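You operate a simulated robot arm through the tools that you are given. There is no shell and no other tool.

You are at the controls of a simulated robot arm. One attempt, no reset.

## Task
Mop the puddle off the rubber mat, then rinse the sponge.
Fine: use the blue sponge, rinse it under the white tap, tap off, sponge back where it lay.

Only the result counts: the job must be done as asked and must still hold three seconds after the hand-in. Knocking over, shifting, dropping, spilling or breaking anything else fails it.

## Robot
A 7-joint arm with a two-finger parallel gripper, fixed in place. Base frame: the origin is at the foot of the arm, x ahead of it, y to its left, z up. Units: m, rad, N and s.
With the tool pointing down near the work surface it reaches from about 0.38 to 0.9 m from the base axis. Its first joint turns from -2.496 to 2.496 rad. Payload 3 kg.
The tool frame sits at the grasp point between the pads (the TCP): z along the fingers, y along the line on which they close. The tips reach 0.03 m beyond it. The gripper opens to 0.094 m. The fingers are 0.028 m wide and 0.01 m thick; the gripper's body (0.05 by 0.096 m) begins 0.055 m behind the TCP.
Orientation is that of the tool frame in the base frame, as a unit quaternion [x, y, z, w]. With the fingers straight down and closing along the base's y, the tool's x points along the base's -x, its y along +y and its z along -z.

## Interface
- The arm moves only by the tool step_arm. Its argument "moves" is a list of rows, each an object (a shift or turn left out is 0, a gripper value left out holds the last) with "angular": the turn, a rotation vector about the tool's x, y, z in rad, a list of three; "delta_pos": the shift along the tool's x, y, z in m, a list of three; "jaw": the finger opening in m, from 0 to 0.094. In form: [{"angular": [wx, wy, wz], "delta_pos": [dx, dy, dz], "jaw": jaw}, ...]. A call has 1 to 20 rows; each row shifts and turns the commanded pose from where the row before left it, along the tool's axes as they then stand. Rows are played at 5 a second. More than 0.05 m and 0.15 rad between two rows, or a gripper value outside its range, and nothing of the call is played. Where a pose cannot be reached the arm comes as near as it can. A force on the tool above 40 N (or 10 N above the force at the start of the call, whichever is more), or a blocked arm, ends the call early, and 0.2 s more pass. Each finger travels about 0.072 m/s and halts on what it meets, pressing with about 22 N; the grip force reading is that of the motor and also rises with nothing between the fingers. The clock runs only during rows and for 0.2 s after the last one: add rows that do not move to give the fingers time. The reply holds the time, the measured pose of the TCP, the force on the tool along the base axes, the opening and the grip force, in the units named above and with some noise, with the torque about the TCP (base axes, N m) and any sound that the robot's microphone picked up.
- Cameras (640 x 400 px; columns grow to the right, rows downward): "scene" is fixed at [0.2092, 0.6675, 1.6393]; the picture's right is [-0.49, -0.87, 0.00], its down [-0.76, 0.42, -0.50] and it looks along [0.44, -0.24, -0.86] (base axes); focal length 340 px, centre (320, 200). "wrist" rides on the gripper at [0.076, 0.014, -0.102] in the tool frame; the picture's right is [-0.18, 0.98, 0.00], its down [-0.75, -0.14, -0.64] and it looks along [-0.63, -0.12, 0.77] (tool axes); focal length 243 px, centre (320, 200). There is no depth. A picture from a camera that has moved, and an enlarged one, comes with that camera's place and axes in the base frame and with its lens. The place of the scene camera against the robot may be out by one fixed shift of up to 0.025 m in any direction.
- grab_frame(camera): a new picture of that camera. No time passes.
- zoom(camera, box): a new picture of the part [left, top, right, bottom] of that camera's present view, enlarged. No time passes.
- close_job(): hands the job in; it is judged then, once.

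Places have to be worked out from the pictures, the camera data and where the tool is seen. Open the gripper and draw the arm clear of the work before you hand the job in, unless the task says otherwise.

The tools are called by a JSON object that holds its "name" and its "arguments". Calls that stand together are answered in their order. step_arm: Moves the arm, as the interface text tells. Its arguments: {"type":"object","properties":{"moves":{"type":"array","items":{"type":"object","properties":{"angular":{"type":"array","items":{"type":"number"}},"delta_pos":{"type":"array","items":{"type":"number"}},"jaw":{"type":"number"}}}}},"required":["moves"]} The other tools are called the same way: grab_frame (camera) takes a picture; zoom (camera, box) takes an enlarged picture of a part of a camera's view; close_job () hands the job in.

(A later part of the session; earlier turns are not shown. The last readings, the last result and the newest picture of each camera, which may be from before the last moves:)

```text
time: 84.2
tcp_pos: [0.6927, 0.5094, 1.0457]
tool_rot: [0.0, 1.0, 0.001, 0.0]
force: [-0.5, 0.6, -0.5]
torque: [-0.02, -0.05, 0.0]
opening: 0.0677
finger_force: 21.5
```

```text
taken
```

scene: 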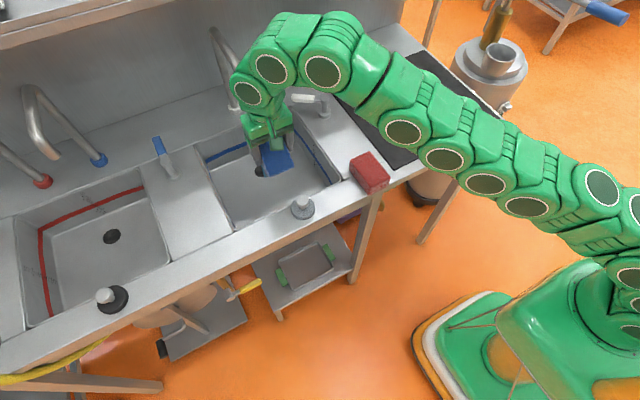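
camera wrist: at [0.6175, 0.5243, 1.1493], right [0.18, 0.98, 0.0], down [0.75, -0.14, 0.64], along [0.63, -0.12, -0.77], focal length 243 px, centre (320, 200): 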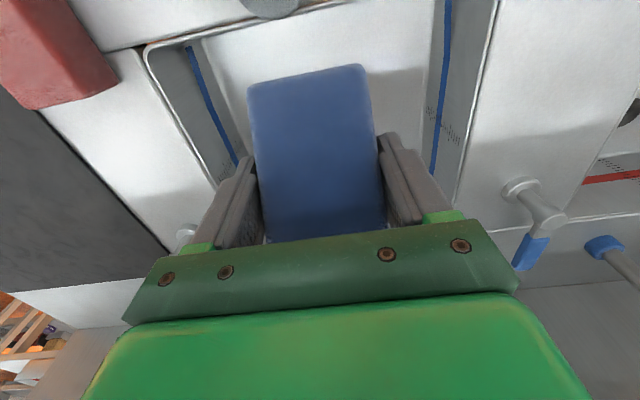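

Now I tilt the tool outward by 1.3 rad in place, short of the stream, turning the soiled face up and outward.

{"name": "step_arm", "arguments": {"moves": [{"angular": [0, -0.13, 0]}, {"angular": [0, -0.13, 0]}, {"angular": [0, -0.13, 0]}, {"angular": [0, -0.13, 0]}, {"angular": [0, -0.13, 0]}, {"angular": [0, -0.13, 0]}, {"angular": [0, -0.13, 0]}, {"angular": [0, -0.13, 0]}, {"angular": [0, -0.13, 0]}, {"angular": [0, -0.13, 0]}, {}]}}

{"name": "grab_frame", "arguments": {"camera": "scene"}}

{"name": "grab_frame", "arguments": {"camera": "wrist"}}

```text
time: 86.6
tcp_pos: [0.6939, 0.5079, 1.0466]
tool_rot: [0.0, 0.796, 0.0, 0.605]
force: [-0.6, 0.3, 0.7]
torque: [0.01, 0.04, -0.02]
opening: 0.0674
finger_force: 22.8
```

```text
taken
```

scene: 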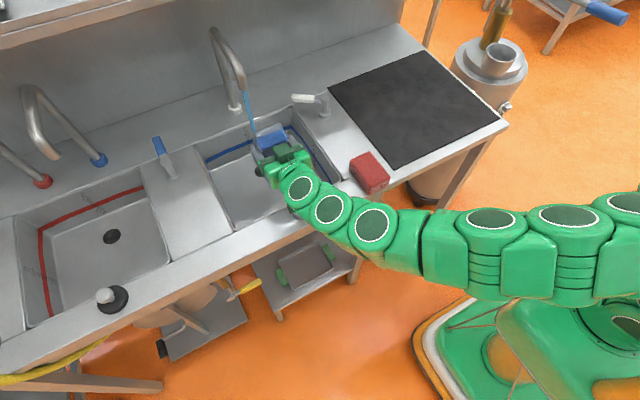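

```text
taken
camera wrist: at [0.5742, 0.5227, 1.0006], right [0.05, 0.98, 0.18], down [-0.42, -0.14, 0.9], along [0.91, -0.12, 0.4], focal length 243 px, centre (320, 200)
```

wrist: 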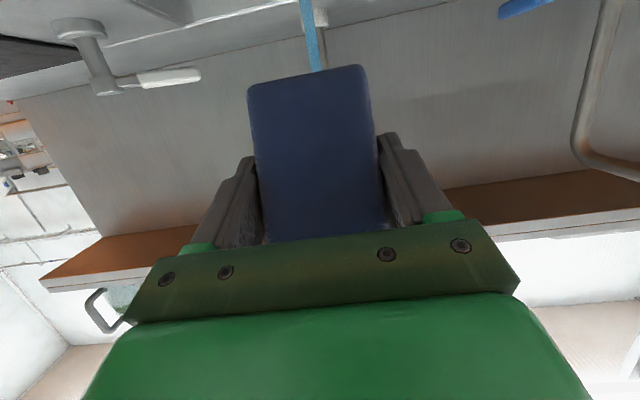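

Pose reached. I lower to z≈1.0 and advance in stages until the stream strikes the upturned soiled face.

{"name": "step_arm", "arguments": {"moves": [{"delta_pos": [0.0222, 0.001, 0.0062]}, {"delta_pos": [0.0222, 0.001, 0.0062]}, {"delta_pos": [-0.0068, 0.0005, 0.0243]}, {"delta_pos": [-0.0068, 0.0005, 0.0243]}, {"delta_pos": [-0.0068, 0, 0.0243]}, {"delta_pos": [-0.0054, 0, 0.0193]}, {}]}}

{"name": "zoom", "arguments": {"camera": "scene", "box": [215, 70, 335, 170]}}

{"name": "grab_frame", "arguments": {"camera": "wrist"}}

```text
time: 88.2
tcp_pos: [0.7904, 0.5135, 0.9999]
tool_rot: [0.0, 0.796, 0.0, 0.606]
force: [0.6, 0.2, 0.2]
torque: [0.01, 0.0, 0.0]
opening: 0.0677
finger_force: 22.6
```

```text
4.00 times, centred on (275, 120) of scene
camera zoom: at [0.2092, 0.6675, 1.6393], right [-0.49, -0.87, 0.0], down [-0.76, 0.42, -0.5], along [0.44, -0.24, -0.86], focal length 1361 px, centre (500, 520)
```

zoom: 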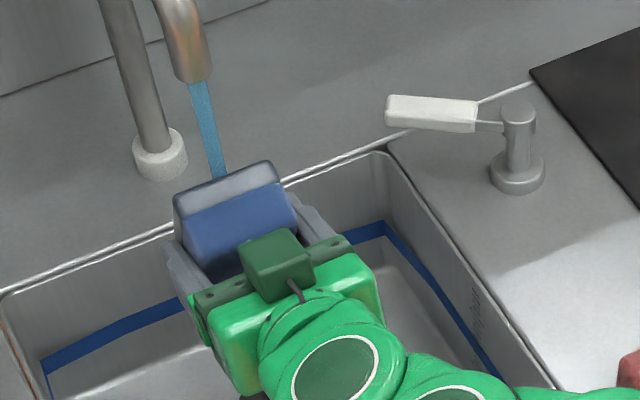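

```text
taken
camera wrist: at [0.6728, 0.5275, 0.9545], right [0.05, 0.98, 0.18], down [-0.42, -0.14, 0.9], along [0.91, -0.12, 0.4], focal length 243 px, centre (320, 200)
```

wrist: 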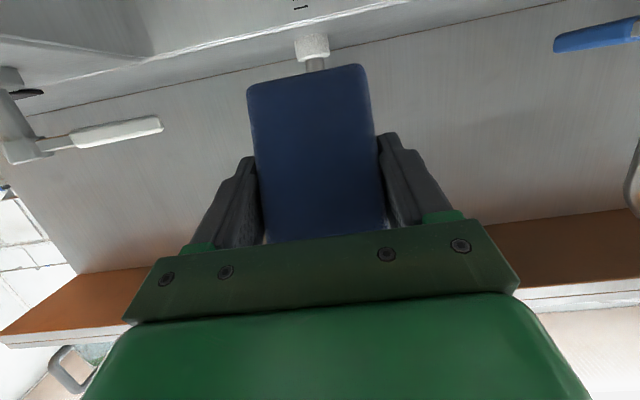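

The grey soiled layer is visible at the back, and the stream falls right onto it. I hold and watch for it to fade.

{"name": "step_arm", "arguments": {"moves": [{}, {}, {}, {}, {}, {}, {}, {}, {}, {}, {}, {}, {}, {}, {}]}}

{"name": "zoom", "arguments": {"camera": "scene", "box": [215, 70, 335, 170]}}

```text
time: 91.4
tcp_pos: [0.7917, 0.5123, 0.9987]
tool_rot: [0.0, 0.796, 0.0, 0.605]
force: [-0.6, 1.0, -1.0]
torque: [-0.02, 0.01, -0.04]
opening: 0.0676
finger_force: 22.1
```

```text
4.00 times, centred on (275, 120) of scene
camera zoom: at [0.2092, 0.6675, 1.6393], right [-0.49, -0.87, 0.0], down [-0.76, 0.42, -0.5], along [0.44, -0.24, -0.86], focal length 1361 px, centre (500, 520)
```

zoom: 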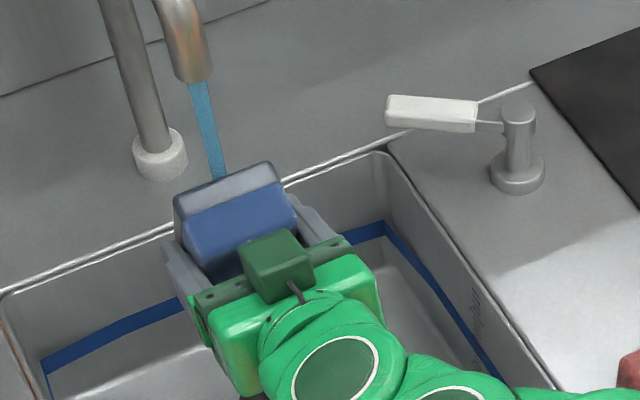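

No visible change after 3 s, though the wrist view confirms the stream is intercepted by the soiled face. I keep holding longer.

{"name": "step_arm", "arguments": {"moves": [{}, {}, {}, {}, {}, {}, {}, {}, {}, {}, {}, {}, {}, {}, {}, {}, {}, {}, {}, {}]}}

{"name": "zoom", "arguments": {"camera": "scene", "box": [245, 95, 305, 145]}}

{"name": "grab_frame", "arguments": {"camera": "wrist"}}

```text
time: 95.6
tcp_pos: [0.7912, 0.5128, 0.9999]
tool_rot: [0.001, 0.796, -0.001, 0.605]
force: [-0.5, 0.9, -1.0]
torque: [-0.03, -0.02, -0.01]
opening: 0.0675
finger_force: 21.8
```

```text
8.00 times, centred on (275, 120) of scene
camera zoom: at [0.2092, 0.6675, 1.6393], right [-0.49, -0.87, 0.0], down [-0.76, 0.42, -0.5], along [0.44, -0.24, -0.86], focal length 2722 px, centre (680, 840)
```

zoom: 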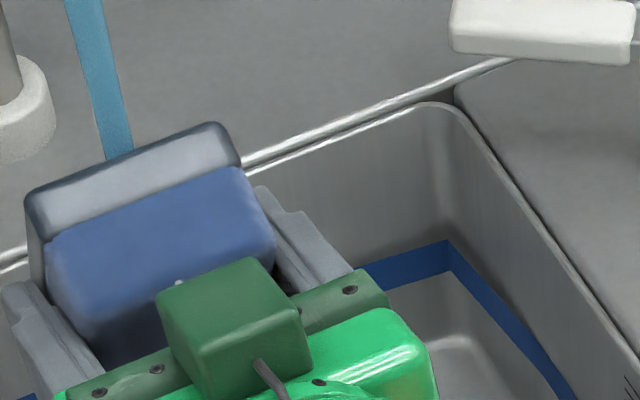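

```text
taken
camera wrist: at [0.6725, 0.5276, 0.9541], right [0.05, 0.98, 0.18], down [-0.42, -0.14, 0.9], along [0.91, -0.12, 0.4], focal length 243 px, centre (320, 200)
```

wrist: 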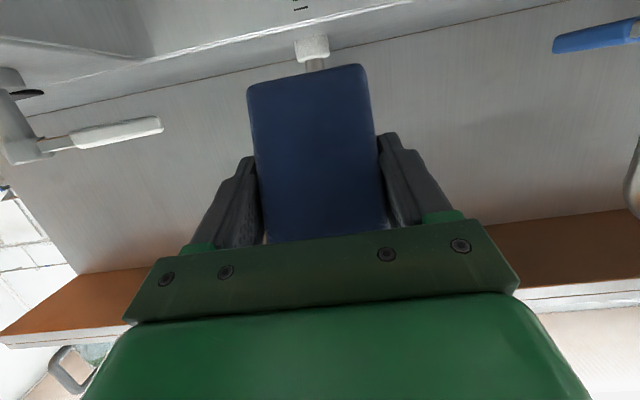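

The layer persists, so perhaps the whole soiled face must be washed rather than one spot. I sweep the face back and forth through the stream.

{"name": "step_arm", "arguments": {"moves": [{"delta_pos": [0, 0.014, 0]}, {"delta_pos": [0, 0.012, 0]}, {"delta_pos": [-0.0027, 0, 0.0096]}, {"delta_pos": [0, -0.013, 0]}, {"delta_pos": [0, -0.013, 0]}, {"delta_pos": [0, -0.013, 0]}, {"delta_pos": [0, -0.013, 0]}, {"delta_pos": [0.0027, 0, -0.0096]}, {"delta_pos": [0, 0.013, 0]}, {"delta_pos": [0, 0.013, 0]}, {"delta_pos": [0, 0.013, 0]}, {"delta_pos": [0, 0.013, 0]}, {"delta_pos": [0.0027, 0, -0.0096]}, {"delta_pos": [0, -0.013, 0]}, {"delta_pos": [0, -0.013, 0]}, {"delta_pos": [0, -0.013, 0]}, {"delta_pos": [0, -0.013, 0]}, {"delta_pos": [-0.0027, 0, 0.0096]}, {"delta_pos": [0, 0.026, 0]}, {}]}}

{"name": "zoom", "arguments": {"camera": "scene", "box": [235, 85, 305, 145]}}

```text
time: 99.8
tcp_pos: [0.7897, 0.5099, 0.9998]
tool_rot: [-0.001, 0.796, 0.0, 0.605]
force: [-0.7, -0.8, -0.4]
torque: [0.01, 0.03, -0.02]
opening: 0.0675
finger_force: 22.5
```

```text
6.67 times, centred on (270, 115) of scene
camera zoom: at [0.2092, 0.6675, 1.6393], right [-0.49, -0.87, 0.0], down [-0.76, 0.42, -0.5], along [0.44, -0.24, -0.86], focal length 2268 px, centre (653, 767)
```

zoom: 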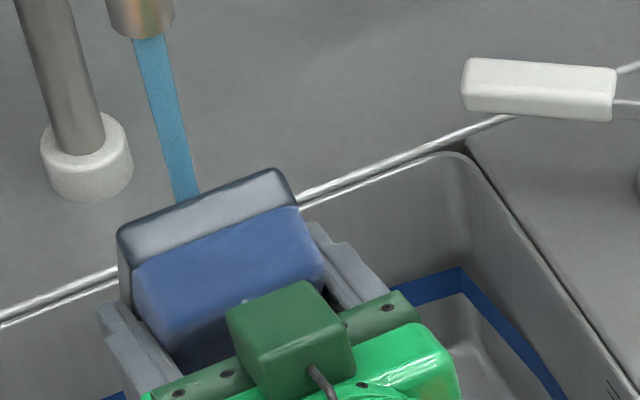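

No change yet. Rinsing may need the sponge down inside the basin, so I retract, reduce the tilt, and lower the sponge below the rim before moving it back under the stream.

{"name": "step_arm", "arguments": {"moves": [{"delta_pos": [0.0134, 0, -0.0462]}, {"angular": [0, 0.11, 0]}, {"angular": [0, 0.11, 0]}, {"angular": [0, 0.11, 0]}, {"angular": [0, 0.11, 0]}, {"angular": [0, 0.11, 0]}, {"delta_pos": [0.02215, 0, 0.0238]}, {"delta_pos": [0.02215, 0, 0.0238]}, {}]}}

{"name": "grab_frame", "arguments": {"camera": "wrist"}}

{"name": "grab_frame", "arguments": {"camera": "scene"}}

```text
time: 101.8
tcp_pos: [0.7408, 0.5115, 0.9344]
tool_rot: [0.0, 0.93, 0.0, 0.367]
force: [0.2, 0.0, -1.5]
torque: [0.0, 0.03, -0.02]
opening: 0.0674
finger_force: 22.0
```

```text
taken
camera wrist: at [0.615, 0.5257, 0.9577], right [0.13, 0.98, 0.13], down [0.11, -0.14, 0.98], along [0.98, -0.12, -0.13], focal length 243 px, centre (320, 200)
```

wrist: 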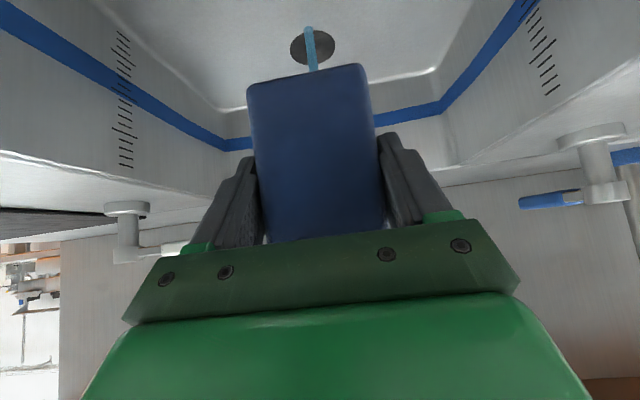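

```text
taken
```

scene: 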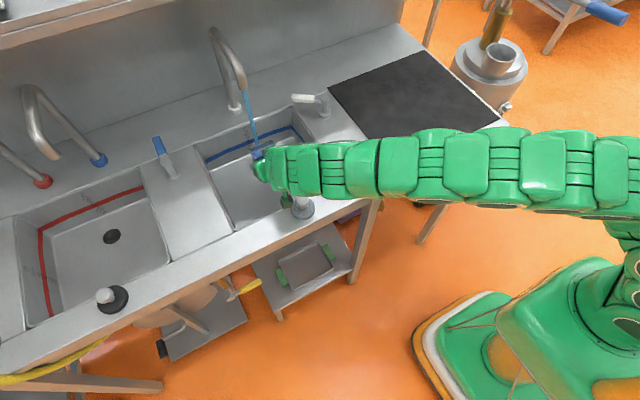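

The camera housing is close to the plug on the ledge. I check that nothing has been touched before moving.

{"name": "zoom", "arguments": {"camera": "scene", "box": [240, 150, 340, 230]}}

```text
5.00 times, centred on (290, 190) of scene
camera zoom: at [0.2092, 0.6675, 1.6393], right [-0.49, -0.87, 0.0], down [-0.76, 0.42, -0.5], along [0.44, -0.24, -0.86], focal length 1701 px, centre (470, 250)
```

zoom: 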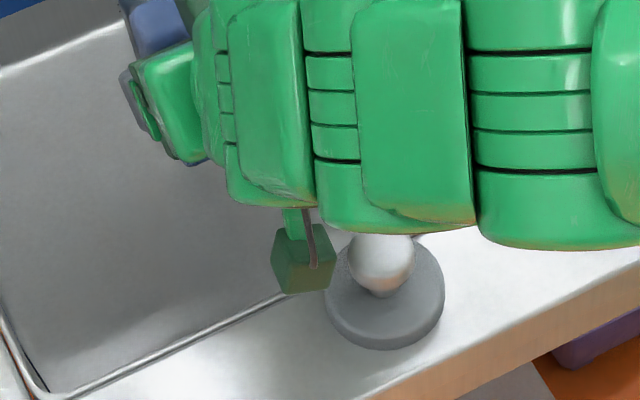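

The plug is unmoved, at the same pixel position as before. I move forward away from it first, over the basin, and only then lower.

{"name": "step_arm", "arguments": {"moves": [{"delta_pos": [-0.0205, 0, 0.0191]}, {"delta_pos": [-0.0205, 0, 0.0191]}, {}, {}]}}

{"name": "grab_frame", "arguments": {"camera": "wrist"}}

{"name": "zoom", "arguments": {"camera": "scene", "box": [210, 80, 330, 230]}}

```text
time: 102.8
tcp_pos: [0.7965, 0.5122, 0.9333]
tool_rot: [-0.001, 0.93, 0.0, 0.367]
force: [-0.2, 0.1, -0.5]
torque: [0.03, 0.02, 0.04]
opening: 0.0676
finger_force: 22.2
```

```text
taken
camera wrist: at [0.6724, 0.5253, 0.9573], right [0.13, 0.98, 0.13], down [0.11, -0.14, 0.98], along [0.98, -0.12, -0.13], focal length 243 px, centre (320, 200)
```

wrist: 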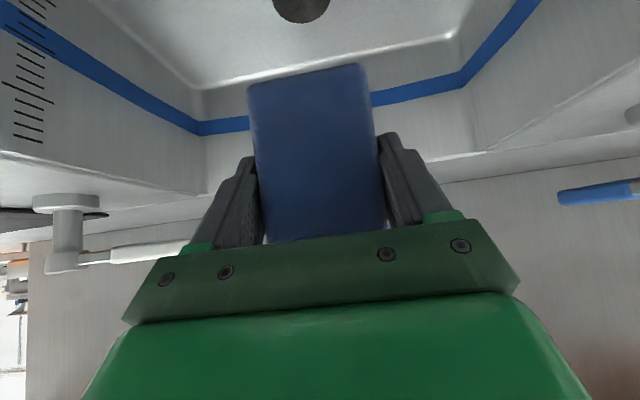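

```text
2.67 times, centred on (270, 155) of scene
camera zoom: at [0.2092, 0.6675, 1.6393], right [-0.49, -0.87, 0.0], down [-0.76, 0.42, -0.5], along [0.44, -0.24, -0.86], focal length 907 px, centre (453, 320)
```

zoom: 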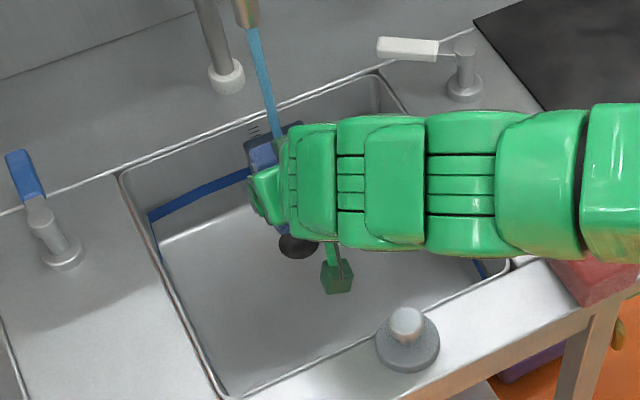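

The stream hits the sponge again. I zoom in closely on the sponge end and its grey layer.

{"name": "zoom", "arguments": {"camera": "scene", "box": [290, 110, 340, 150]}}

{"name": "zoom", "arguments": {"camera": "scene", "box": [235, 110, 295, 150]}}

```text
10.00 times, centred on (315, 130) of scene
camera zoom: at [0.2092, 0.6675, 1.6393], right [-0.49, -0.87, 0.0], down [-0.76, 0.42, -0.5], along [0.44, -0.24, -0.86], focal length 3403 px, centre (370, 900)
```

zoom: 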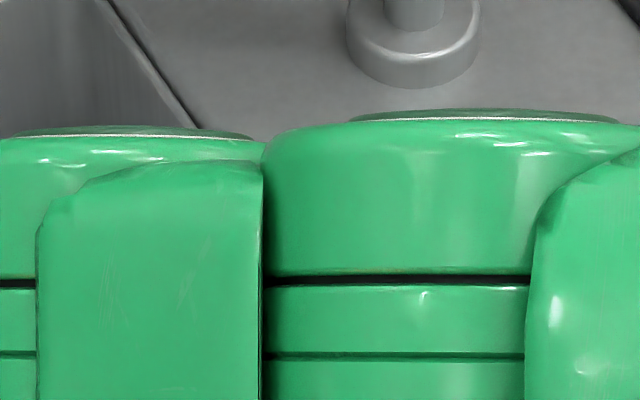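

```text
10.00 times, centred on (265, 130) of scene
camera zoom: at [0.2092, 0.6675, 1.6393], right [-0.49, -0.87, 0.0], down [-0.76, 0.42, -0.5], along [0.44, -0.24, -0.86], focal length 3403 px, centre (870, 900)
```

zoom: 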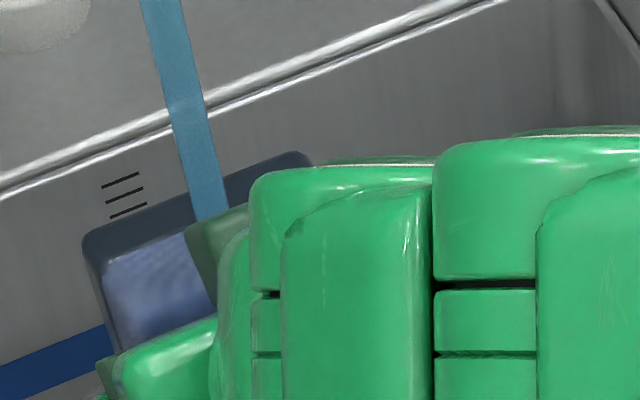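

The water lands on the end face with the dark layer at its rim. I lower 5 cm deeper into the basin, hold a few seconds and compare.

{"name": "step_arm", "arguments": {"moves": [{"delta_pos": [0.017, 0, 0.0183]}, {"delta_pos": [0.017, 0, 0.0183]}, {}, {}, {}, {}, {}, {}, {}, {}, {}, {}, {}, {}, {}]}}

{"name": "zoom", "arguments": {"camera": "scene", "box": [225, 90, 315, 180]}}

{"name": "grab_frame", "arguments": {"camera": "scene"}}

```text
time: 106.0
tcp_pos: [0.7976, 0.5128, 0.8862]
tool_rot: [-0.001, 0.931, 0.001, 0.365]
force: [-1.1, 0.1, 0.4]
torque: [0.03, 0.01, 0.0]
opening: 0.0677
finger_force: 21.9
```

```text
4.44 times, centred on (270, 135) of scene
camera zoom: at [0.2092, 0.6675, 1.6393], right [-0.49, -0.87, 0.0], down [-0.76, 0.42, -0.5], along [0.44, -0.24, -0.86], focal length 1512 px, centre (542, 489)
```

zoom: 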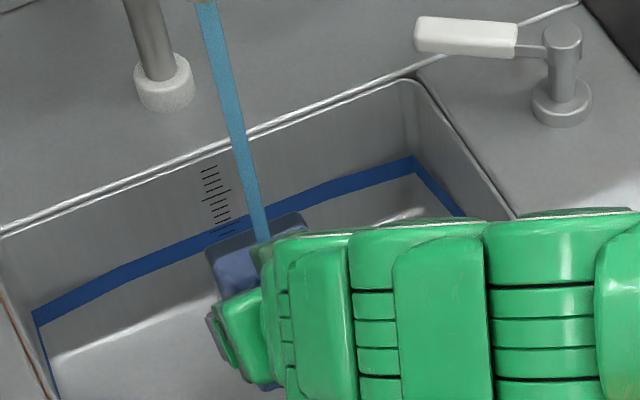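

```text
taken
```

scene: 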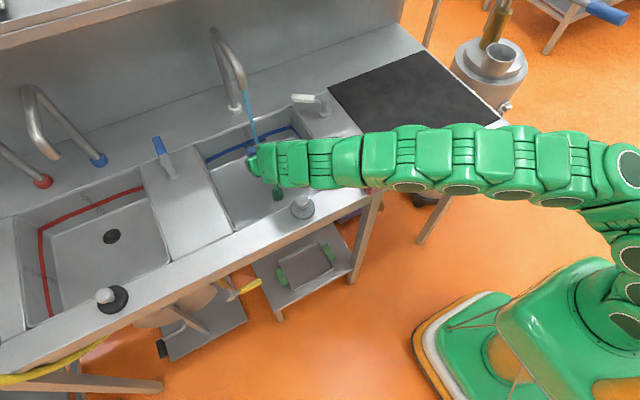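

{"name": "zoom", "arguments": {"camera": "scene", "box": [265, 125, 305, 160]}}

{"name": "zoom", "arguments": {"camera": "scene", "box": [255, 130, 305, 160]}}

{"name": "grab_frame", "arguments": {"camera": "wrist"}}

```text
11.43 times, centred on (285, 142) of scene
camera zoom: at [0.2092, 0.6675, 1.6393], right [-0.49, -0.87, 0.0], down [-0.76, 0.42, -0.5], along [0.44, -0.24, -0.86], focal length 3889 px, centre (720, 857)
```

zoom: 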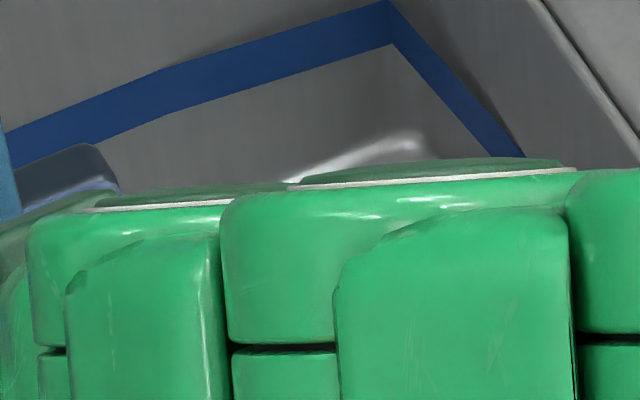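

```text
12.80 times, centred on (280, 145) of scene
camera zoom: at [0.2092, 0.6675, 1.6393], right [-0.49, -0.87, 0.0], down [-0.76, 0.42, -0.5], along [0.44, -0.24, -0.86], focal length 4356 px, centre (832, 904)
```

zoom: 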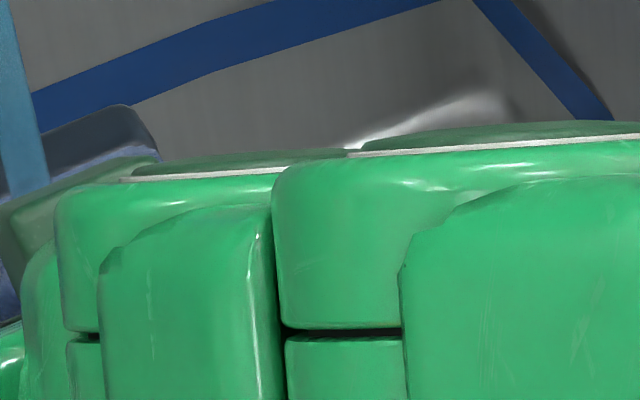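

```text
taken
camera wrist: at [0.6718, 0.5275, 0.9095], right [0.13, 0.98, 0.13], down [0.11, -0.14, 0.98], along [0.98, -0.12, -0.13], focal length 243 px, centre (320, 200)
```

wrist: 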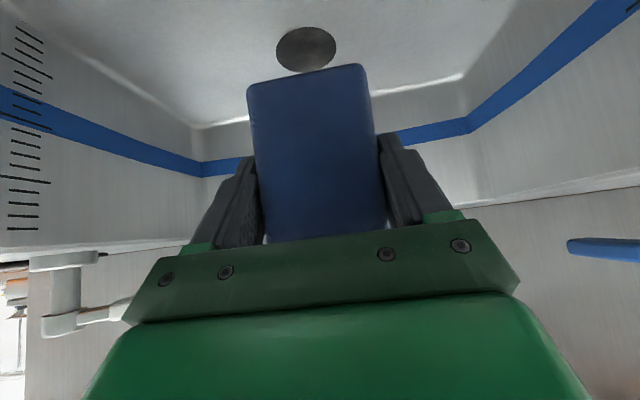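

The layer is opaque and unchanged after about 25 s of water on all faces. I need a like-for-like comparison, so I'll retract and return to the panel to restore the normal grip, which I also need for putting the sponge home.

{"name": "step_arm", "arguments": {"moves": [{"delta_pos": [-0.0273, 0, -0.0293]}, {"delta_pos": [-0.0273, 0, -0.0293]}, {"delta_pos": [-0.0273, 0, -0.0293]}, {"delta_pos": [0.0244, 0, -0.0227]}, {"delta_pos": [0.0244, 0, -0.0227]}, {"delta_pos": [0.0244, 0, -0.0227]}, {"angular": [0, 0.125, 0]}, {"angular": [0, 0.125, 0]}, {"angular": [0, 0.125, 0]}, {"angular": [0, 0.125, 0]}, {"angular": [0, 0.125, 0]}, {"angular": [0, 0.125, 0]}, {"delta_pos": [0, 0, -0.04]}, {}]}}

{"name": "grab_frame", "arguments": {"camera": "scene"}}

{"name": "zoom", "arguments": {"camera": "scene", "box": [230, 110, 330, 190]}}

```text
time: 109.0
tcp_pos: [0.6959, 0.5112, 1.0461]
tool_rot: [-0.001, 1.0, 0.0, 0.0]
force: [-1.2, 0.3, -0.5]
torque: [0.01, 0.02, 0.0]
opening: 0.0675
finger_force: 21.8
```

```text
taken
```

scene: 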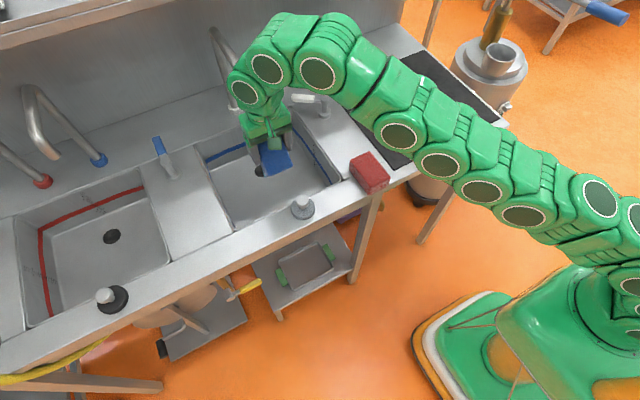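

```text
5.00 times, centred on (280, 150) of scene
camera zoom: at [0.2092, 0.6675, 1.6393], right [-0.49, -0.87, 0.0], down [-0.76, 0.42, -0.5], along [0.44, -0.24, -0.86], focal length 1701 px, centre (520, 450)
```

zoom: 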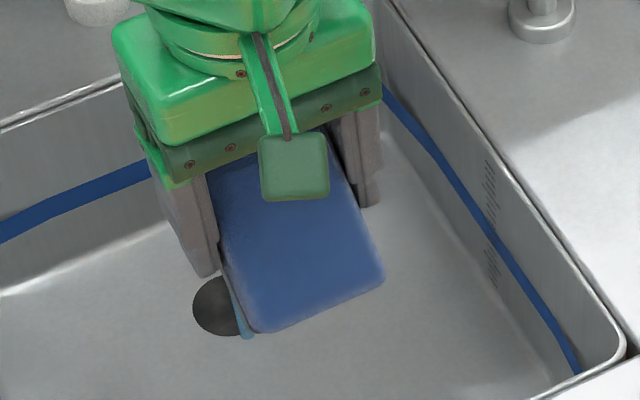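

To see the soiled face directly, I yaw the tool the other way and tilt it toward +Y so the sponge's underside faces the scene camera.

{"name": "step_arm", "arguments": {"moves": [{"angular": [0, 0, -0.1428], "delta_pos": [0, -0.015, 0]}, {"angular": [0, 0, -0.1428]}, {"angular": [0, 0, -0.1428]}, {"angular": [0, 0, -0.1428]}, {"angular": [0, 0, -0.1428]}, {"angular": [0, 0, -0.1428]}, {"angular": [0, 0, -0.1428]}, {"angular": [0, 0, -0.1428]}, {"angular": [0, 0, -0.1428]}, {"angular": [0, 0, -0.1428]}, {"angular": [0, 0, -0.1428]}, {"delta_pos": [0.03, 0, -0.01]}, {"delta_pos": [0.03, 0, -0.01]}, {}]}}

{"name": "grab_frame", "arguments": {"camera": "scene"}}

```text
time: 112.0
tcp_pos: [0.6969, 0.4364, 1.0642]
tool_rot: [0.708, -0.706, 0.0, -0.001]
force: [-0.4, -0.2, -0.3]
torque: [-0.02, -0.03, 0.01]
opening: 0.0675
finger_force: 21.7
```

```text
taken
```

scene: 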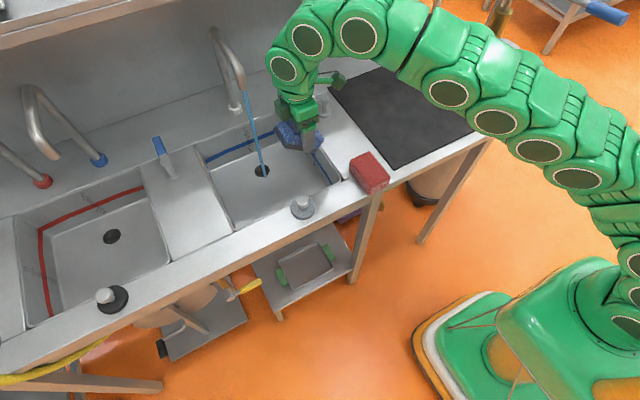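

Yaw succeeded. Now I tilt toward +Y and look at the underside.

{"name": "step_arm", "arguments": {"moves": [{"angular": [0, -0.13, 0]}, {"angular": [0, -0.13, 0]}, {"angular": [0, -0.13, 0]}, {"angular": [0, -0.13, 0]}, {"angular": [0, -0.13, 0]}, {"angular": [0, -0.13, 0]}, {"angular": [0, -0.13, 0]}, {"angular": [0, -0.13, 0]}, {"angular": [0, -0.13, 0]}, {"angular": [0, -0.13, 0]}, {}]}}

{"name": "grab_frame", "arguments": {"camera": "scene"}}

{"name": "zoom", "arguments": {"camera": "scene", "box": [230, 80, 350, 180]}}

```text
time: 114.4
tcp_pos: [0.6972, 0.4365, 1.0645]
tool_rot: [0.563, -0.562, -0.429, -0.429]
force: [0.5, -1.0, -1.1]
torque: [-0.02, 0.02, -0.01]
opening: 0.0673
finger_force: 22.4
```

```text
taken
```

scene: 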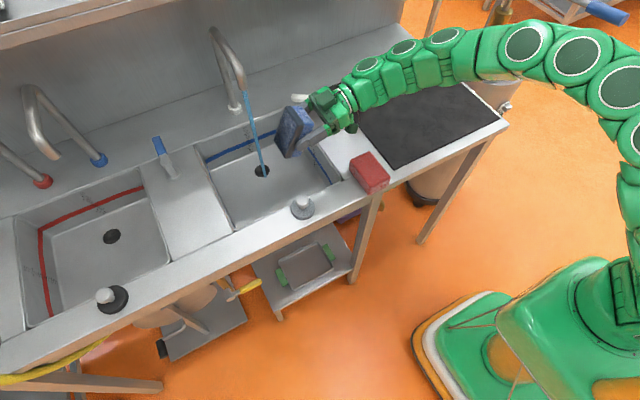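

```text
4.00 times, centred on (290, 130) of scene
camera zoom: at [0.2092, 0.6675, 1.6393], right [-0.49, -0.87, 0.0], down [-0.76, 0.42, -0.5], along [0.44, -0.24, -0.86], focal length 1361 px, centre (440, 480)
```

zoom: 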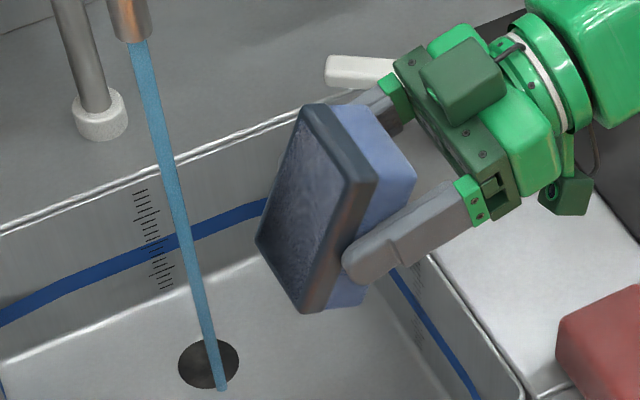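

Now the underside is visible: a dark rim with a bluish centre. I zoom in closer.

{"name": "zoom", "arguments": {"camera": "scene", "box": [275, 98, 325, 164]}}

```text
6.06 times, centred on (300, 131) of scene
camera zoom: at [0.2092, 0.6675, 1.6393], right [-0.49, -0.87, 0.0], down [-0.76, 0.42, -0.5], along [0.44, -0.24, -0.86], focal length 2062 px, centre (441, 618)
```

zoom: 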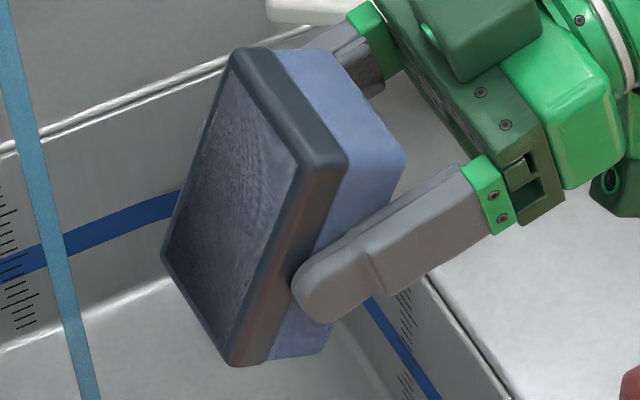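

The underside has a dark, glossy rim that looks like a wet skin, and its reflections explain the earlier brown tint. I return the tool upright and yaw back, heading for the panel to restore the normal grip.

{"name": "step_arm", "arguments": {"moves": [{"angular": [0, 0.13, 0]}, {"angular": [0, 0.13, 0]}, {"angular": [0, 0.13, 0]}, {"angular": [0, 0.13, 0]}, {"angular": [0, 0.13, 0]}, {"angular": [0, 0.13, 0]}, {"angular": [0, 0.13, 0]}, {"angular": [0, 0.13, 0]}, {"angular": [0, 0.13, 0]}, {"angular": [0, 0.13, 0]}, {}]}}

{"name": "step_arm", "arguments": {"moves": [{"angular": [0, 0, 0.1496]}, {"angular": [0, 0, 0.1496]}, {"angular": [0, 0, 0.1496]}, {"angular": [0, 0, 0.1496]}, {"angular": [0, 0, 0.1496]}, {"angular": [0, 0, 0.1496]}, {"angular": [0, 0, 0.1496]}, {"angular": [0, 0, 0.1496]}, {"angular": [0, 0, 0.1496]}, {"angular": [0, 0, 0.1496]}, {"angular": [0, 0, 0.1496]}, {"angular": [0, 0, 0.1496]}, {"angular": [0, 0, 0.1496]}, {"angular": [0, 0, 0.1496]}, {"angular": [0, 0, 0.1496]}, {"angular": [0, 0, 0.1496]}, {"angular": [0, 0, 0.1496]}, {"angular": [0, 0, 0.1496]}, {"angular": [0, 0, 0.1496]}, {"angular": [0, 0, 0.1496]}]}}

```text
time: 116.8
tcp_pos: [0.6975, 0.4352, 1.0656]
tool_rot: [-0.707, 0.707, -0.001, 0.0]
force: [0.6, 0.3, -0.2]
torque: [0.03, 0.0, -0.02]
opening: 0.0676
finger_force: 22.0
```

```text
time: 121.0
tcp_pos: [0.6972, 0.438, 1.0653]
tool_rot: [0.653, 0.758, 0.0, 0.0]
force: [-0.2, -0.5, -0.4]
torque: [0.01, 0.0, -0.02]
opening: 0.0675
finger_force: 22.1
```

Almost there; I finish the yaw, move over the panel spot, and tilt the tool so the sponge is flat again.

{"name": "step_arm", "arguments": {"moves": [{"angular": [0, 0, 0.1496]}, {"delta_pos": [-0.0393, 0.0094, 0]}, {"delta_pos": [-0.0393, 0.0094, 0]}, {"delta_pos": [-0.0393, 0.0094, 0]}, {"delta_pos": [-0.0393, 0.0094, 0]}, {"angular": [0, 0.1, 0]}, {"angular": [0, 0.1, 0]}, {"angular": [0, 0.1, 0]}, {"angular": [0, 0.1, 0]}, {"angular": [0, 0.1, 0]}, {"angular": [0, 0.1, 0]}, {"angular": [0, 0.1, 0]}, {}]}}

{"name": "grab_frame", "arguments": {"camera": "wrist"}}

{"name": "zoom", "arguments": {"camera": "scene", "box": [240, 20, 440, 210]}}

```text
time: 123.8
tcp_pos: [0.7337, 0.2807, 1.0639]
tool_rot: [0.663, 0.665, 0.243, -0.243]
force: [-0.5, -0.5, -1.2]
torque: [0.02, -0.02, 0.01]
opening: 0.0671
finger_force: 21.8
```

```text
taken
camera wrist: at [0.7491, 0.2723, 1.1931], right [0.98, -0.14, -0.12], down [-0.14, -0.99, 0.0], along [-0.12, 0.01, -0.99], focal length 243 px, centre (320, 200)
```

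wrist: 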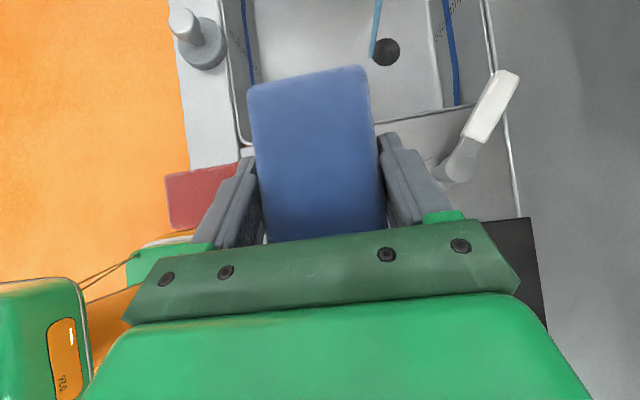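

```text
2.11 times, centred on (340, 115) of scene
camera zoom: at [0.2092, 0.6675, 1.6393], right [-0.49, -0.87, 0.0], down [-0.76, 0.42, -0.5], along [0.44, -0.24, -0.86], focal length 716 px, centre (278, 379)
```

zoom: 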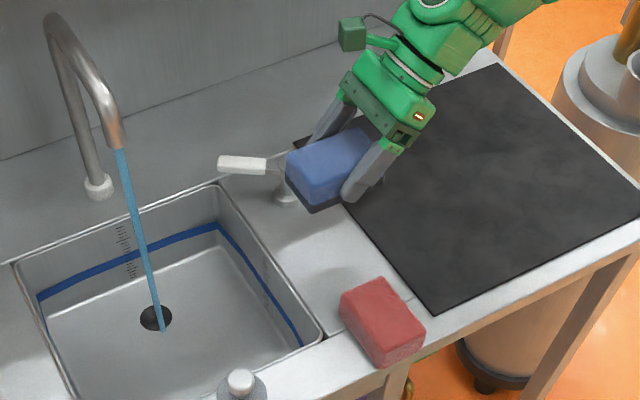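

The sponge is level and above its panel spot, with everything else in place. I lower it onto the panel.

{"name": "step_arm", "arguments": {"moves": [{"delta_pos": [-0.0193, 0, 0.023]}, {"delta_pos": [-0.0193, 0, 0.023]}, {"delta_pos": [-0.0193, 0, 0.023]}, {"delta_pos": [-0.0193, 0, 0.023]}, {"delta_pos": [-0.0032, 0, 0.0038]}, {}]}}

```text
time: 125.2
tcp_pos: [0.7351, 0.2788, 0.9406]
tool_rot: [0.664, 0.665, 0.242, -0.242]
force: [-0.4, 0.1, -0.6]
torque: [-0.03, -0.05, -0.02]
opening: 0.0675
finger_force: 22.2
```

{"name": "step_arm", "arguments": {"moves": [{"delta_pos": [-0.0013, 0, 0.0015]}, {"delta_pos": [-0.0013, 0, 0.0015]}, {}]}}

```text
time: 126.0
tcp_pos: [0.7351, 0.2771, 0.938]
tool_rot: [0.664, 0.664, 0.244, -0.241]
force: [1.0, 0.4, 1.4]
torque: [-0.03, -0.01, 0.01]
opening: 0.0673
finger_force: 21.5
```

Nearly at the grip height of 0.9365; I lower another 1.5 mm, check contact and release, then back out along the tool axis.

{"name": "step_arm", "arguments": {"moves": [{"delta_pos": [-0.001, 0, 0.0011]}, {}, {"jaw": 0.094}, {}, {}, {"delta_pos": [0.0193, 0, -0.023]}, {"delta_pos": [0.0193, 0, -0.023]}, {}]}}

{"name": "grab_frame", "arguments": {"camera": "wrist"}}

{"name": "zoom", "arguments": {"camera": "scene", "box": [290, 90, 390, 190]}}

```text
time: 127.8
tcp_pos: [0.7339, 0.2793, 0.9939]
tool_rot: [0.664, 0.665, 0.242, -0.242]
force: [0.8, 0.1, -0.1]
torque: [-0.03, -0.01, 0.04]
opening: 0.094
finger_force: 0.0
```

```text
taken
camera wrist: at [0.7491, 0.2719, 1.1221], right [0.98, -0.14, -0.12], down [-0.14, -0.99, 0.01], along [-0.12, 0.01, -0.99], focal length 243 px, centre (320, 200)
```

wrist: 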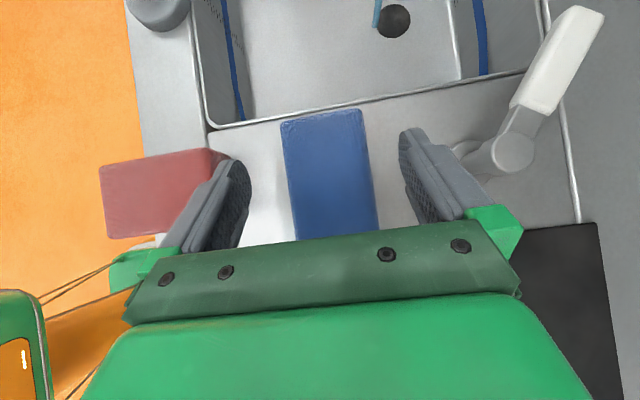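

```text
4.00 times, centred on (340, 140) of scene
camera zoom: at [0.2092, 0.6675, 1.6393], right [-0.49, -0.87, 0.0], down [-0.76, 0.42, -0.5], along [0.44, -0.24, -0.86], focal length 1361 px, centre (240, 440)
```

zoom: 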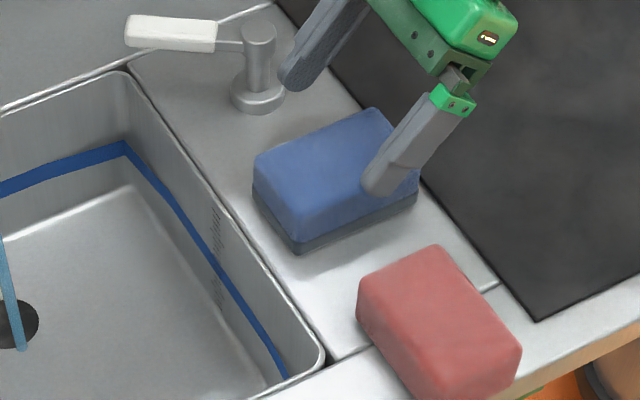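

The view is clear now. I zoom in as far as possible on the lower band to judge its material and extent.

{"name": "zoom", "arguments": {"camera": "scene", "box": [300, 112, 348, 156]}}

```text
9.09 times, centred on (324, 134) of scene
camera zoom: at [0.2092, 0.6675, 1.6393], right [-0.49, -0.87, 0.0], down [-0.76, 0.42, -0.5], along [0.44, -0.24, -0.86], focal length 3093 px, centre (284, 800)
```

zoom: 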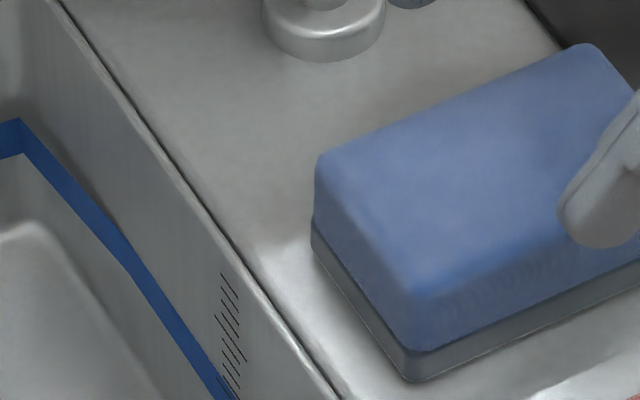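

The band is still grey, so maybe the flow is too weak with the lever only ~60° open. With my hand free, I'll try pushing the lever further open. First I upright the tool and yaw back above the sponge.

{"name": "step_arm", "arguments": {"moves": [{"delta_pos": [0.0193, 0, -0.023]}, {"delta_pos": [0.0193, 0, -0.023]}, {"angular": [0, -0.1, 0], "jaw": 0.0}, {"angular": [0, -0.1, 0]}, {"angular": [0, -0.1, 0]}, {"angular": [0, -0.1, 0]}, {"angular": [0, -0.1, 0]}, {"angular": [0, -0.1, 0]}, {"angular": [0, -0.1, 0]}, {}]}}

{"name": "step_arm", "arguments": {"moves": [{"angular": [0, 0, -0.1428]}, {"angular": [0, 0, -0.1428]}, {"angular": [0, 0, -0.1428]}, {"angular": [0, 0, -0.1428]}, {"angular": [0, 0, -0.1428]}, {"angular": [0, 0, -0.1428]}, {"angular": [0, 0, -0.1428]}, {"angular": [0, 0, -0.1428]}, {"angular": [0, 0, -0.1428]}, {"angular": [0, 0, -0.1428]}, {"angular": [0, 0, -0.1428]}, {"angular": [0, -0.1, 0]}, {"angular": [0, -0.1, 0]}, {"angular": [0, -0.1, 0]}, {"angular": [0, -0.1, 0]}, {"angular": [0, -0.1, 0]}, {"angular": [0, -0.1, 0]}, {"angular": [0, -0.1, 0]}, {}]}}

{"name": "grab_frame", "arguments": {"camera": "wrist"}}

```text
time: 130.0
tcp_pos: [0.7351, 0.2787, 1.0539]
tool_rot: [0.706, 0.708, 0.001, 0.0]
force: [0.0, 0.1, -0.4]
torque: [0.02, -0.01, 0.01]
opening: 0.0
finger_force: 21.8
```

```text
time: 134.0
tcp_pos: [0.7342, 0.2783, 1.0532]
tool_rot: [0.001, 0.939, 0.0, 0.345]
force: [0.3, -0.3, 0.6]
torque: [-0.04, -0.02, 0.03]
opening: 0.0001
finger_force: 22.3
```

```text
taken
camera wrist: at [0.6115, 0.294, 1.0836], right [0.14, 0.98, 0.12], down [0.16, -0.14, 0.98], along [0.98, -0.12, -0.18], focal length 243 px, centre (320, 200)
```

wrist: 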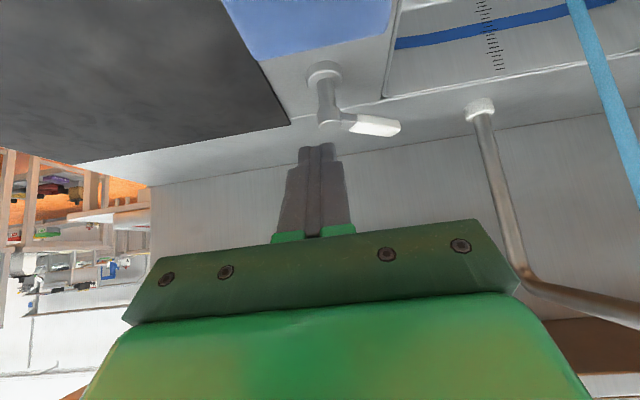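

I move the closed fingers beside the tap post again, on the mat side, slightly nearer the pivot.

{"name": "step_arm", "arguments": {"moves": [{"delta_pos": [-0.013, -0.0166, 0.0378]}, {"delta_pos": [-0.013, -0.0166, 0.0378]}, {"delta_pos": [-0.013, 0, 0.0378]}, {"delta_pos": [-0.013, 0, 0.0378]}, {}, {}]}}

{"name": "grab_frame", "arguments": {"camera": "wrist"}}

```text
time: 135.4
tcp_pos: [0.8709, 0.2494, 0.9689]
tool_rot: [-0.001, 0.939, 0.0, 0.343]
force: [-0.2, 0.2, -0.3]
torque: [0.0, 0.03, 0.0]
opening: 0.0
finger_force: 21.9
```

```text
taken
camera wrist: at [0.7479, 0.2635, 0.9994], right [0.14, 0.98, 0.12], down [0.16, -0.14, 0.98], along [0.98, -0.12, -0.18], focal length 243 px, centre (320, 200)
```

wrist: 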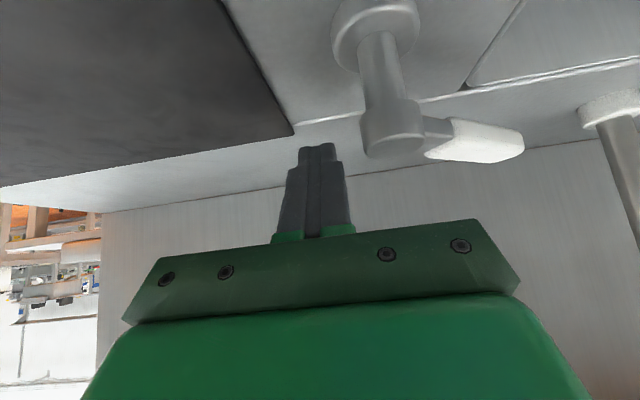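

In place, clear of the post. I push in +y with small steps and read the force.

{"name": "step_arm", "arguments": {"moves": [{"delta_pos": [0, 0.012, 0]}, {"delta_pos": [0, 0.012, 0]}, {"delta_pos": [0, 0.01, 0]}, {"delta_pos": [0, 0.006, 0]}, {"delta_pos": [0, 0.006, 0]}, {"delta_pos": [0, 0.006, 0]}, {}]}}

{"name": "grab_frame", "arguments": {"camera": "wrist"}}

```text
time: 137.0
tcp_pos: [0.8703, 0.2973, 0.9748]
tool_rot: [-0.001, 0.939, 0.002, 0.343]
force: [-5.7, -6.5, 16.5]
torque: [-0.25, 0.25, 0.01]
opening: 0.0001
finger_force: 21.7
```

```text
taken
camera wrist: at [0.747, 0.3121, 1.0032], right [0.14, 0.98, 0.12], down [0.16, -0.14, 0.98], along [0.98, -0.12, -0.18], focal length 243 px, centre (320, 200)
```

wrist: 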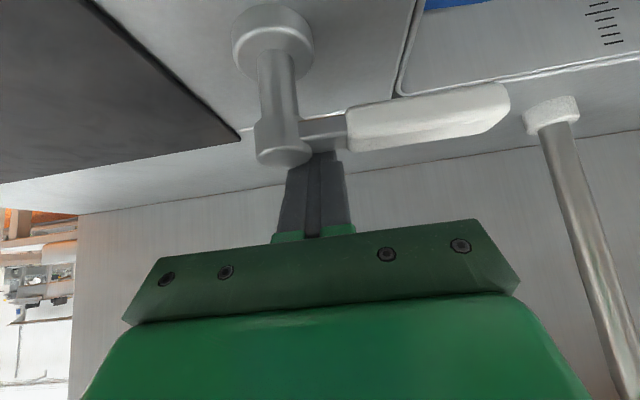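

The lever moved on to about 90–100°, so it had been only partly open before. I back off and check the stream.

{"name": "step_arm", "arguments": {"moves": [{"delta_pos": [0, -0.015, 0]}, {"delta_pos": [0, -0.015, 0]}, {"delta_pos": [0, 0, -0.04]}, {"delta_pos": [0, 0, -0.04]}, {"delta_pos": [0, 0, -0.04]}, {}]}}

{"name": "grab_frame", "arguments": {"camera": "scene"}}

{"name": "zoom", "arguments": {"camera": "scene", "box": [200, 60, 360, 190]}}

{"name": "grab_frame", "arguments": {"camera": "wrist"}}

```text
time: 138.4
tcp_pos: [0.7964, 0.2676, 1.0637]
tool_rot: [0.0, 0.94, 0.0, 0.342]
force: [-0.1, -0.3, 0.7]
torque: [0.0, -0.01, 0.01]
opening: 0.0001
finger_force: 22.2
```

```text
taken
```

scene: 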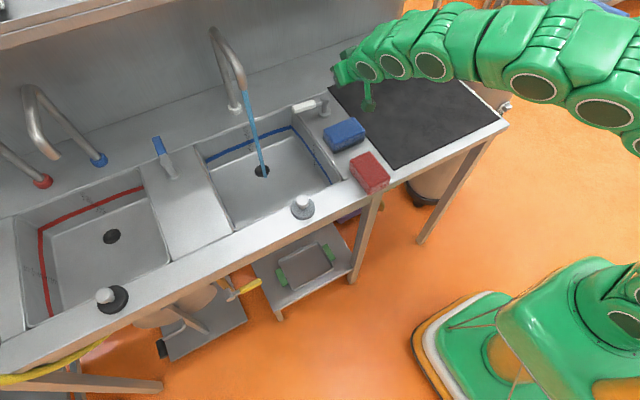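

```text
3.08 times, centred on (280, 125) of scene
camera zoom: at [0.2092, 0.6675, 1.6393], right [-0.49, -0.87, 0.0], down [-0.76, 0.42, -0.5], along [0.44, -0.24, -0.86], focal length 1047 px, centre (443, 431)
```

zoom: 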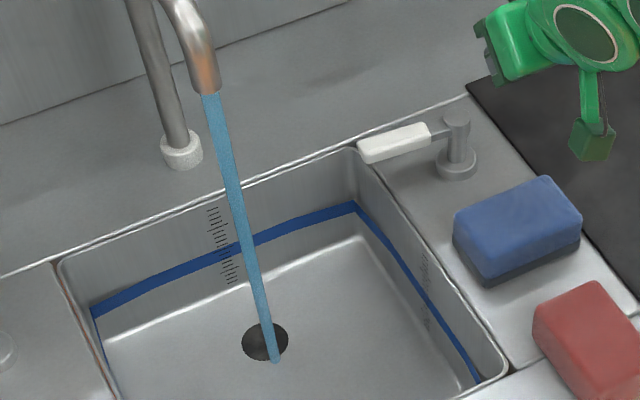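

```text
taken
camera wrist: at [0.6729, 0.2819, 1.0941], right [0.14, 0.98, 0.12], down [0.16, -0.14, 0.98], along [0.98, -0.12, -0.18], focal length 243 px, centre (320, 200)
```

wrist: 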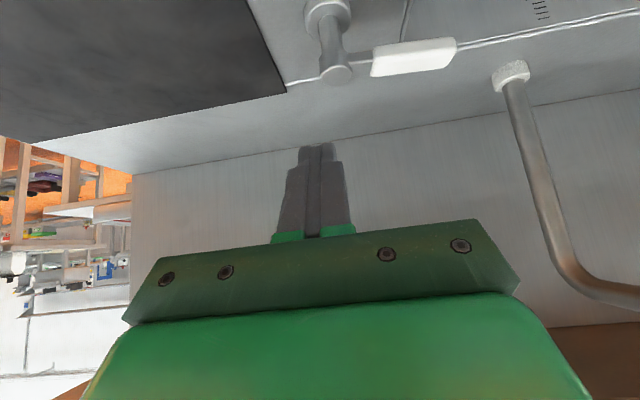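

The lever is now fully over and the stream looks a bit thicker. I'll regrip the sponge as before, tilted, and rinse its soiled face with the full flow. First I go upright and yaw above the sponge.

{"name": "step_arm", "arguments": {"moves": [{"angular": [0, 0.1, 0]}, {"angular": [0, 0.1, 0]}, {"angular": [0, 0.1, 0]}, {"angular": [0, 0.1, 0]}, {"angular": [0, 0.1, 0]}, {"angular": [0, 0.1, 0]}, {"angular": [0, 0.1, 0]}, {"delta_pos": [0.031, 0.0055, 0.004]}, {"delta_pos": [0.031, 0.0055, 0.004]}, {"angular": [0, 0, 0.1428], "jaw": 0.094}, {"angular": [0, 0, 0.1428]}, {"angular": [0, 0, 0.1428]}, {"angular": [0, 0, 0.1428]}, {"angular": [0, 0, 0.1428]}, {"angular": [0, 0, 0.1428]}, {"angular": [0, 0, 0.1428]}, {"angular": [0, 0, 0.1428]}, {"angular": [0, 0, 0.1428]}, {"angular": [0, 0, 0.1428]}, {"angular": [0, 0, 0.1428]}]}}

{"name": "step_arm", "arguments": {"moves": [{"angular": [0, 0.1, 0]}, {"angular": [0, 0.1, 0]}, {"angular": [0, 0.1, 0]}, {"angular": [0, 0.1, 0]}, {"angular": [0, 0.1, 0]}, {"angular": [0, 0.1, 0]}, {"angular": [0, 0.1, 0]}, {}]}}

{"name": "grab_frame", "arguments": {"camera": "wrist"}}

```text
time: 142.6
tcp_pos: [0.7337, 0.2783, 1.0564]
tool_rot: [0.708, 0.706, 0.0, 0.0]
force: [0.7, -0.1, -0.3]
torque: [-0.02, 0.0, -0.02]
opening: 0.0942
finger_force: 0.0
```

```text
time: 144.4
tcp_pos: [0.7347, 0.2786, 1.0571]
tool_rot: [0.664, 0.664, 0.243, -0.242]
force: [-0.8, -0.2, 0.7]
torque: [-0.01, -0.01, 0.03]
opening: 0.0941
finger_force: 0.1
```

```text
taken
camera wrist: at [0.7485, 0.2712, 1.1846], right [0.98, -0.14, -0.12], down [-0.14, -0.99, 0.0], along [-0.12, 0.01, -0.99], focal length 243 px, centre (320, 200)
```

wrist: 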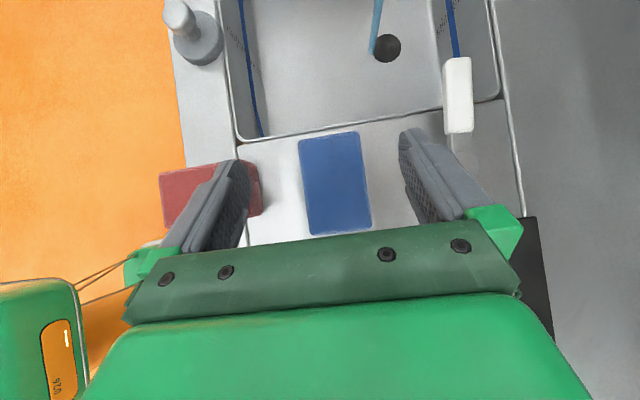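

The lever points straight to +Y (fully open), and the sponge sits as I left it. I descend with the tilted tool and grip.

{"name": "step_arm", "arguments": {"moves": [{"delta_pos": [-0.0193, 0, 0.023]}, {"delta_pos": [-0.0193, 0, 0.023]}, {"delta_pos": [-0.0193, 0, 0.023]}, {"delta_pos": [-0.0193, 0, 0.0225]}, {}, {"jaw": 0.045}, {}, {}, {}]}}

{"name": "step_arm", "arguments": {"moves": [{"delta_pos": [0.0193, 0, -0.023]}, {"delta_pos": [0.0193, 0, -0.023]}, {"delta_pos": [0.0193, 0, -0.023]}, {"angular": [0, -0.1, 0]}, {"angular": [0, -0.1, 0]}, {"angular": [0, -0.1, 0]}, {"angular": [0, -0.1, 0]}, {"angular": [0, -0.1, 0]}, {"angular": [0, -0.1, 0]}, {"angular": [0, -0.1, 0]}, {"delta_pos": [0, 0, -0.02]}, {}]}}

```text
time: 146.4
tcp_pos: [0.7312, 0.2771, 0.937]
tool_rot: [0.664, 0.664, 0.242, -0.242]
force: [0.2, 0.2, 0.2]
torque: [-0.01, 0.01, 0.0]
opening: 0.0677
finger_force: 21.9
```

```text
time: 149.0
tcp_pos: [0.733, 0.2783, 1.046]
tool_rot: [0.706, 0.708, -0.001, 0.0]
force: [-0.1, -0.5, -0.3]
torque: [0.05, 0.01, 0.03]
opening: 0.0673
finger_force: 21.3
```

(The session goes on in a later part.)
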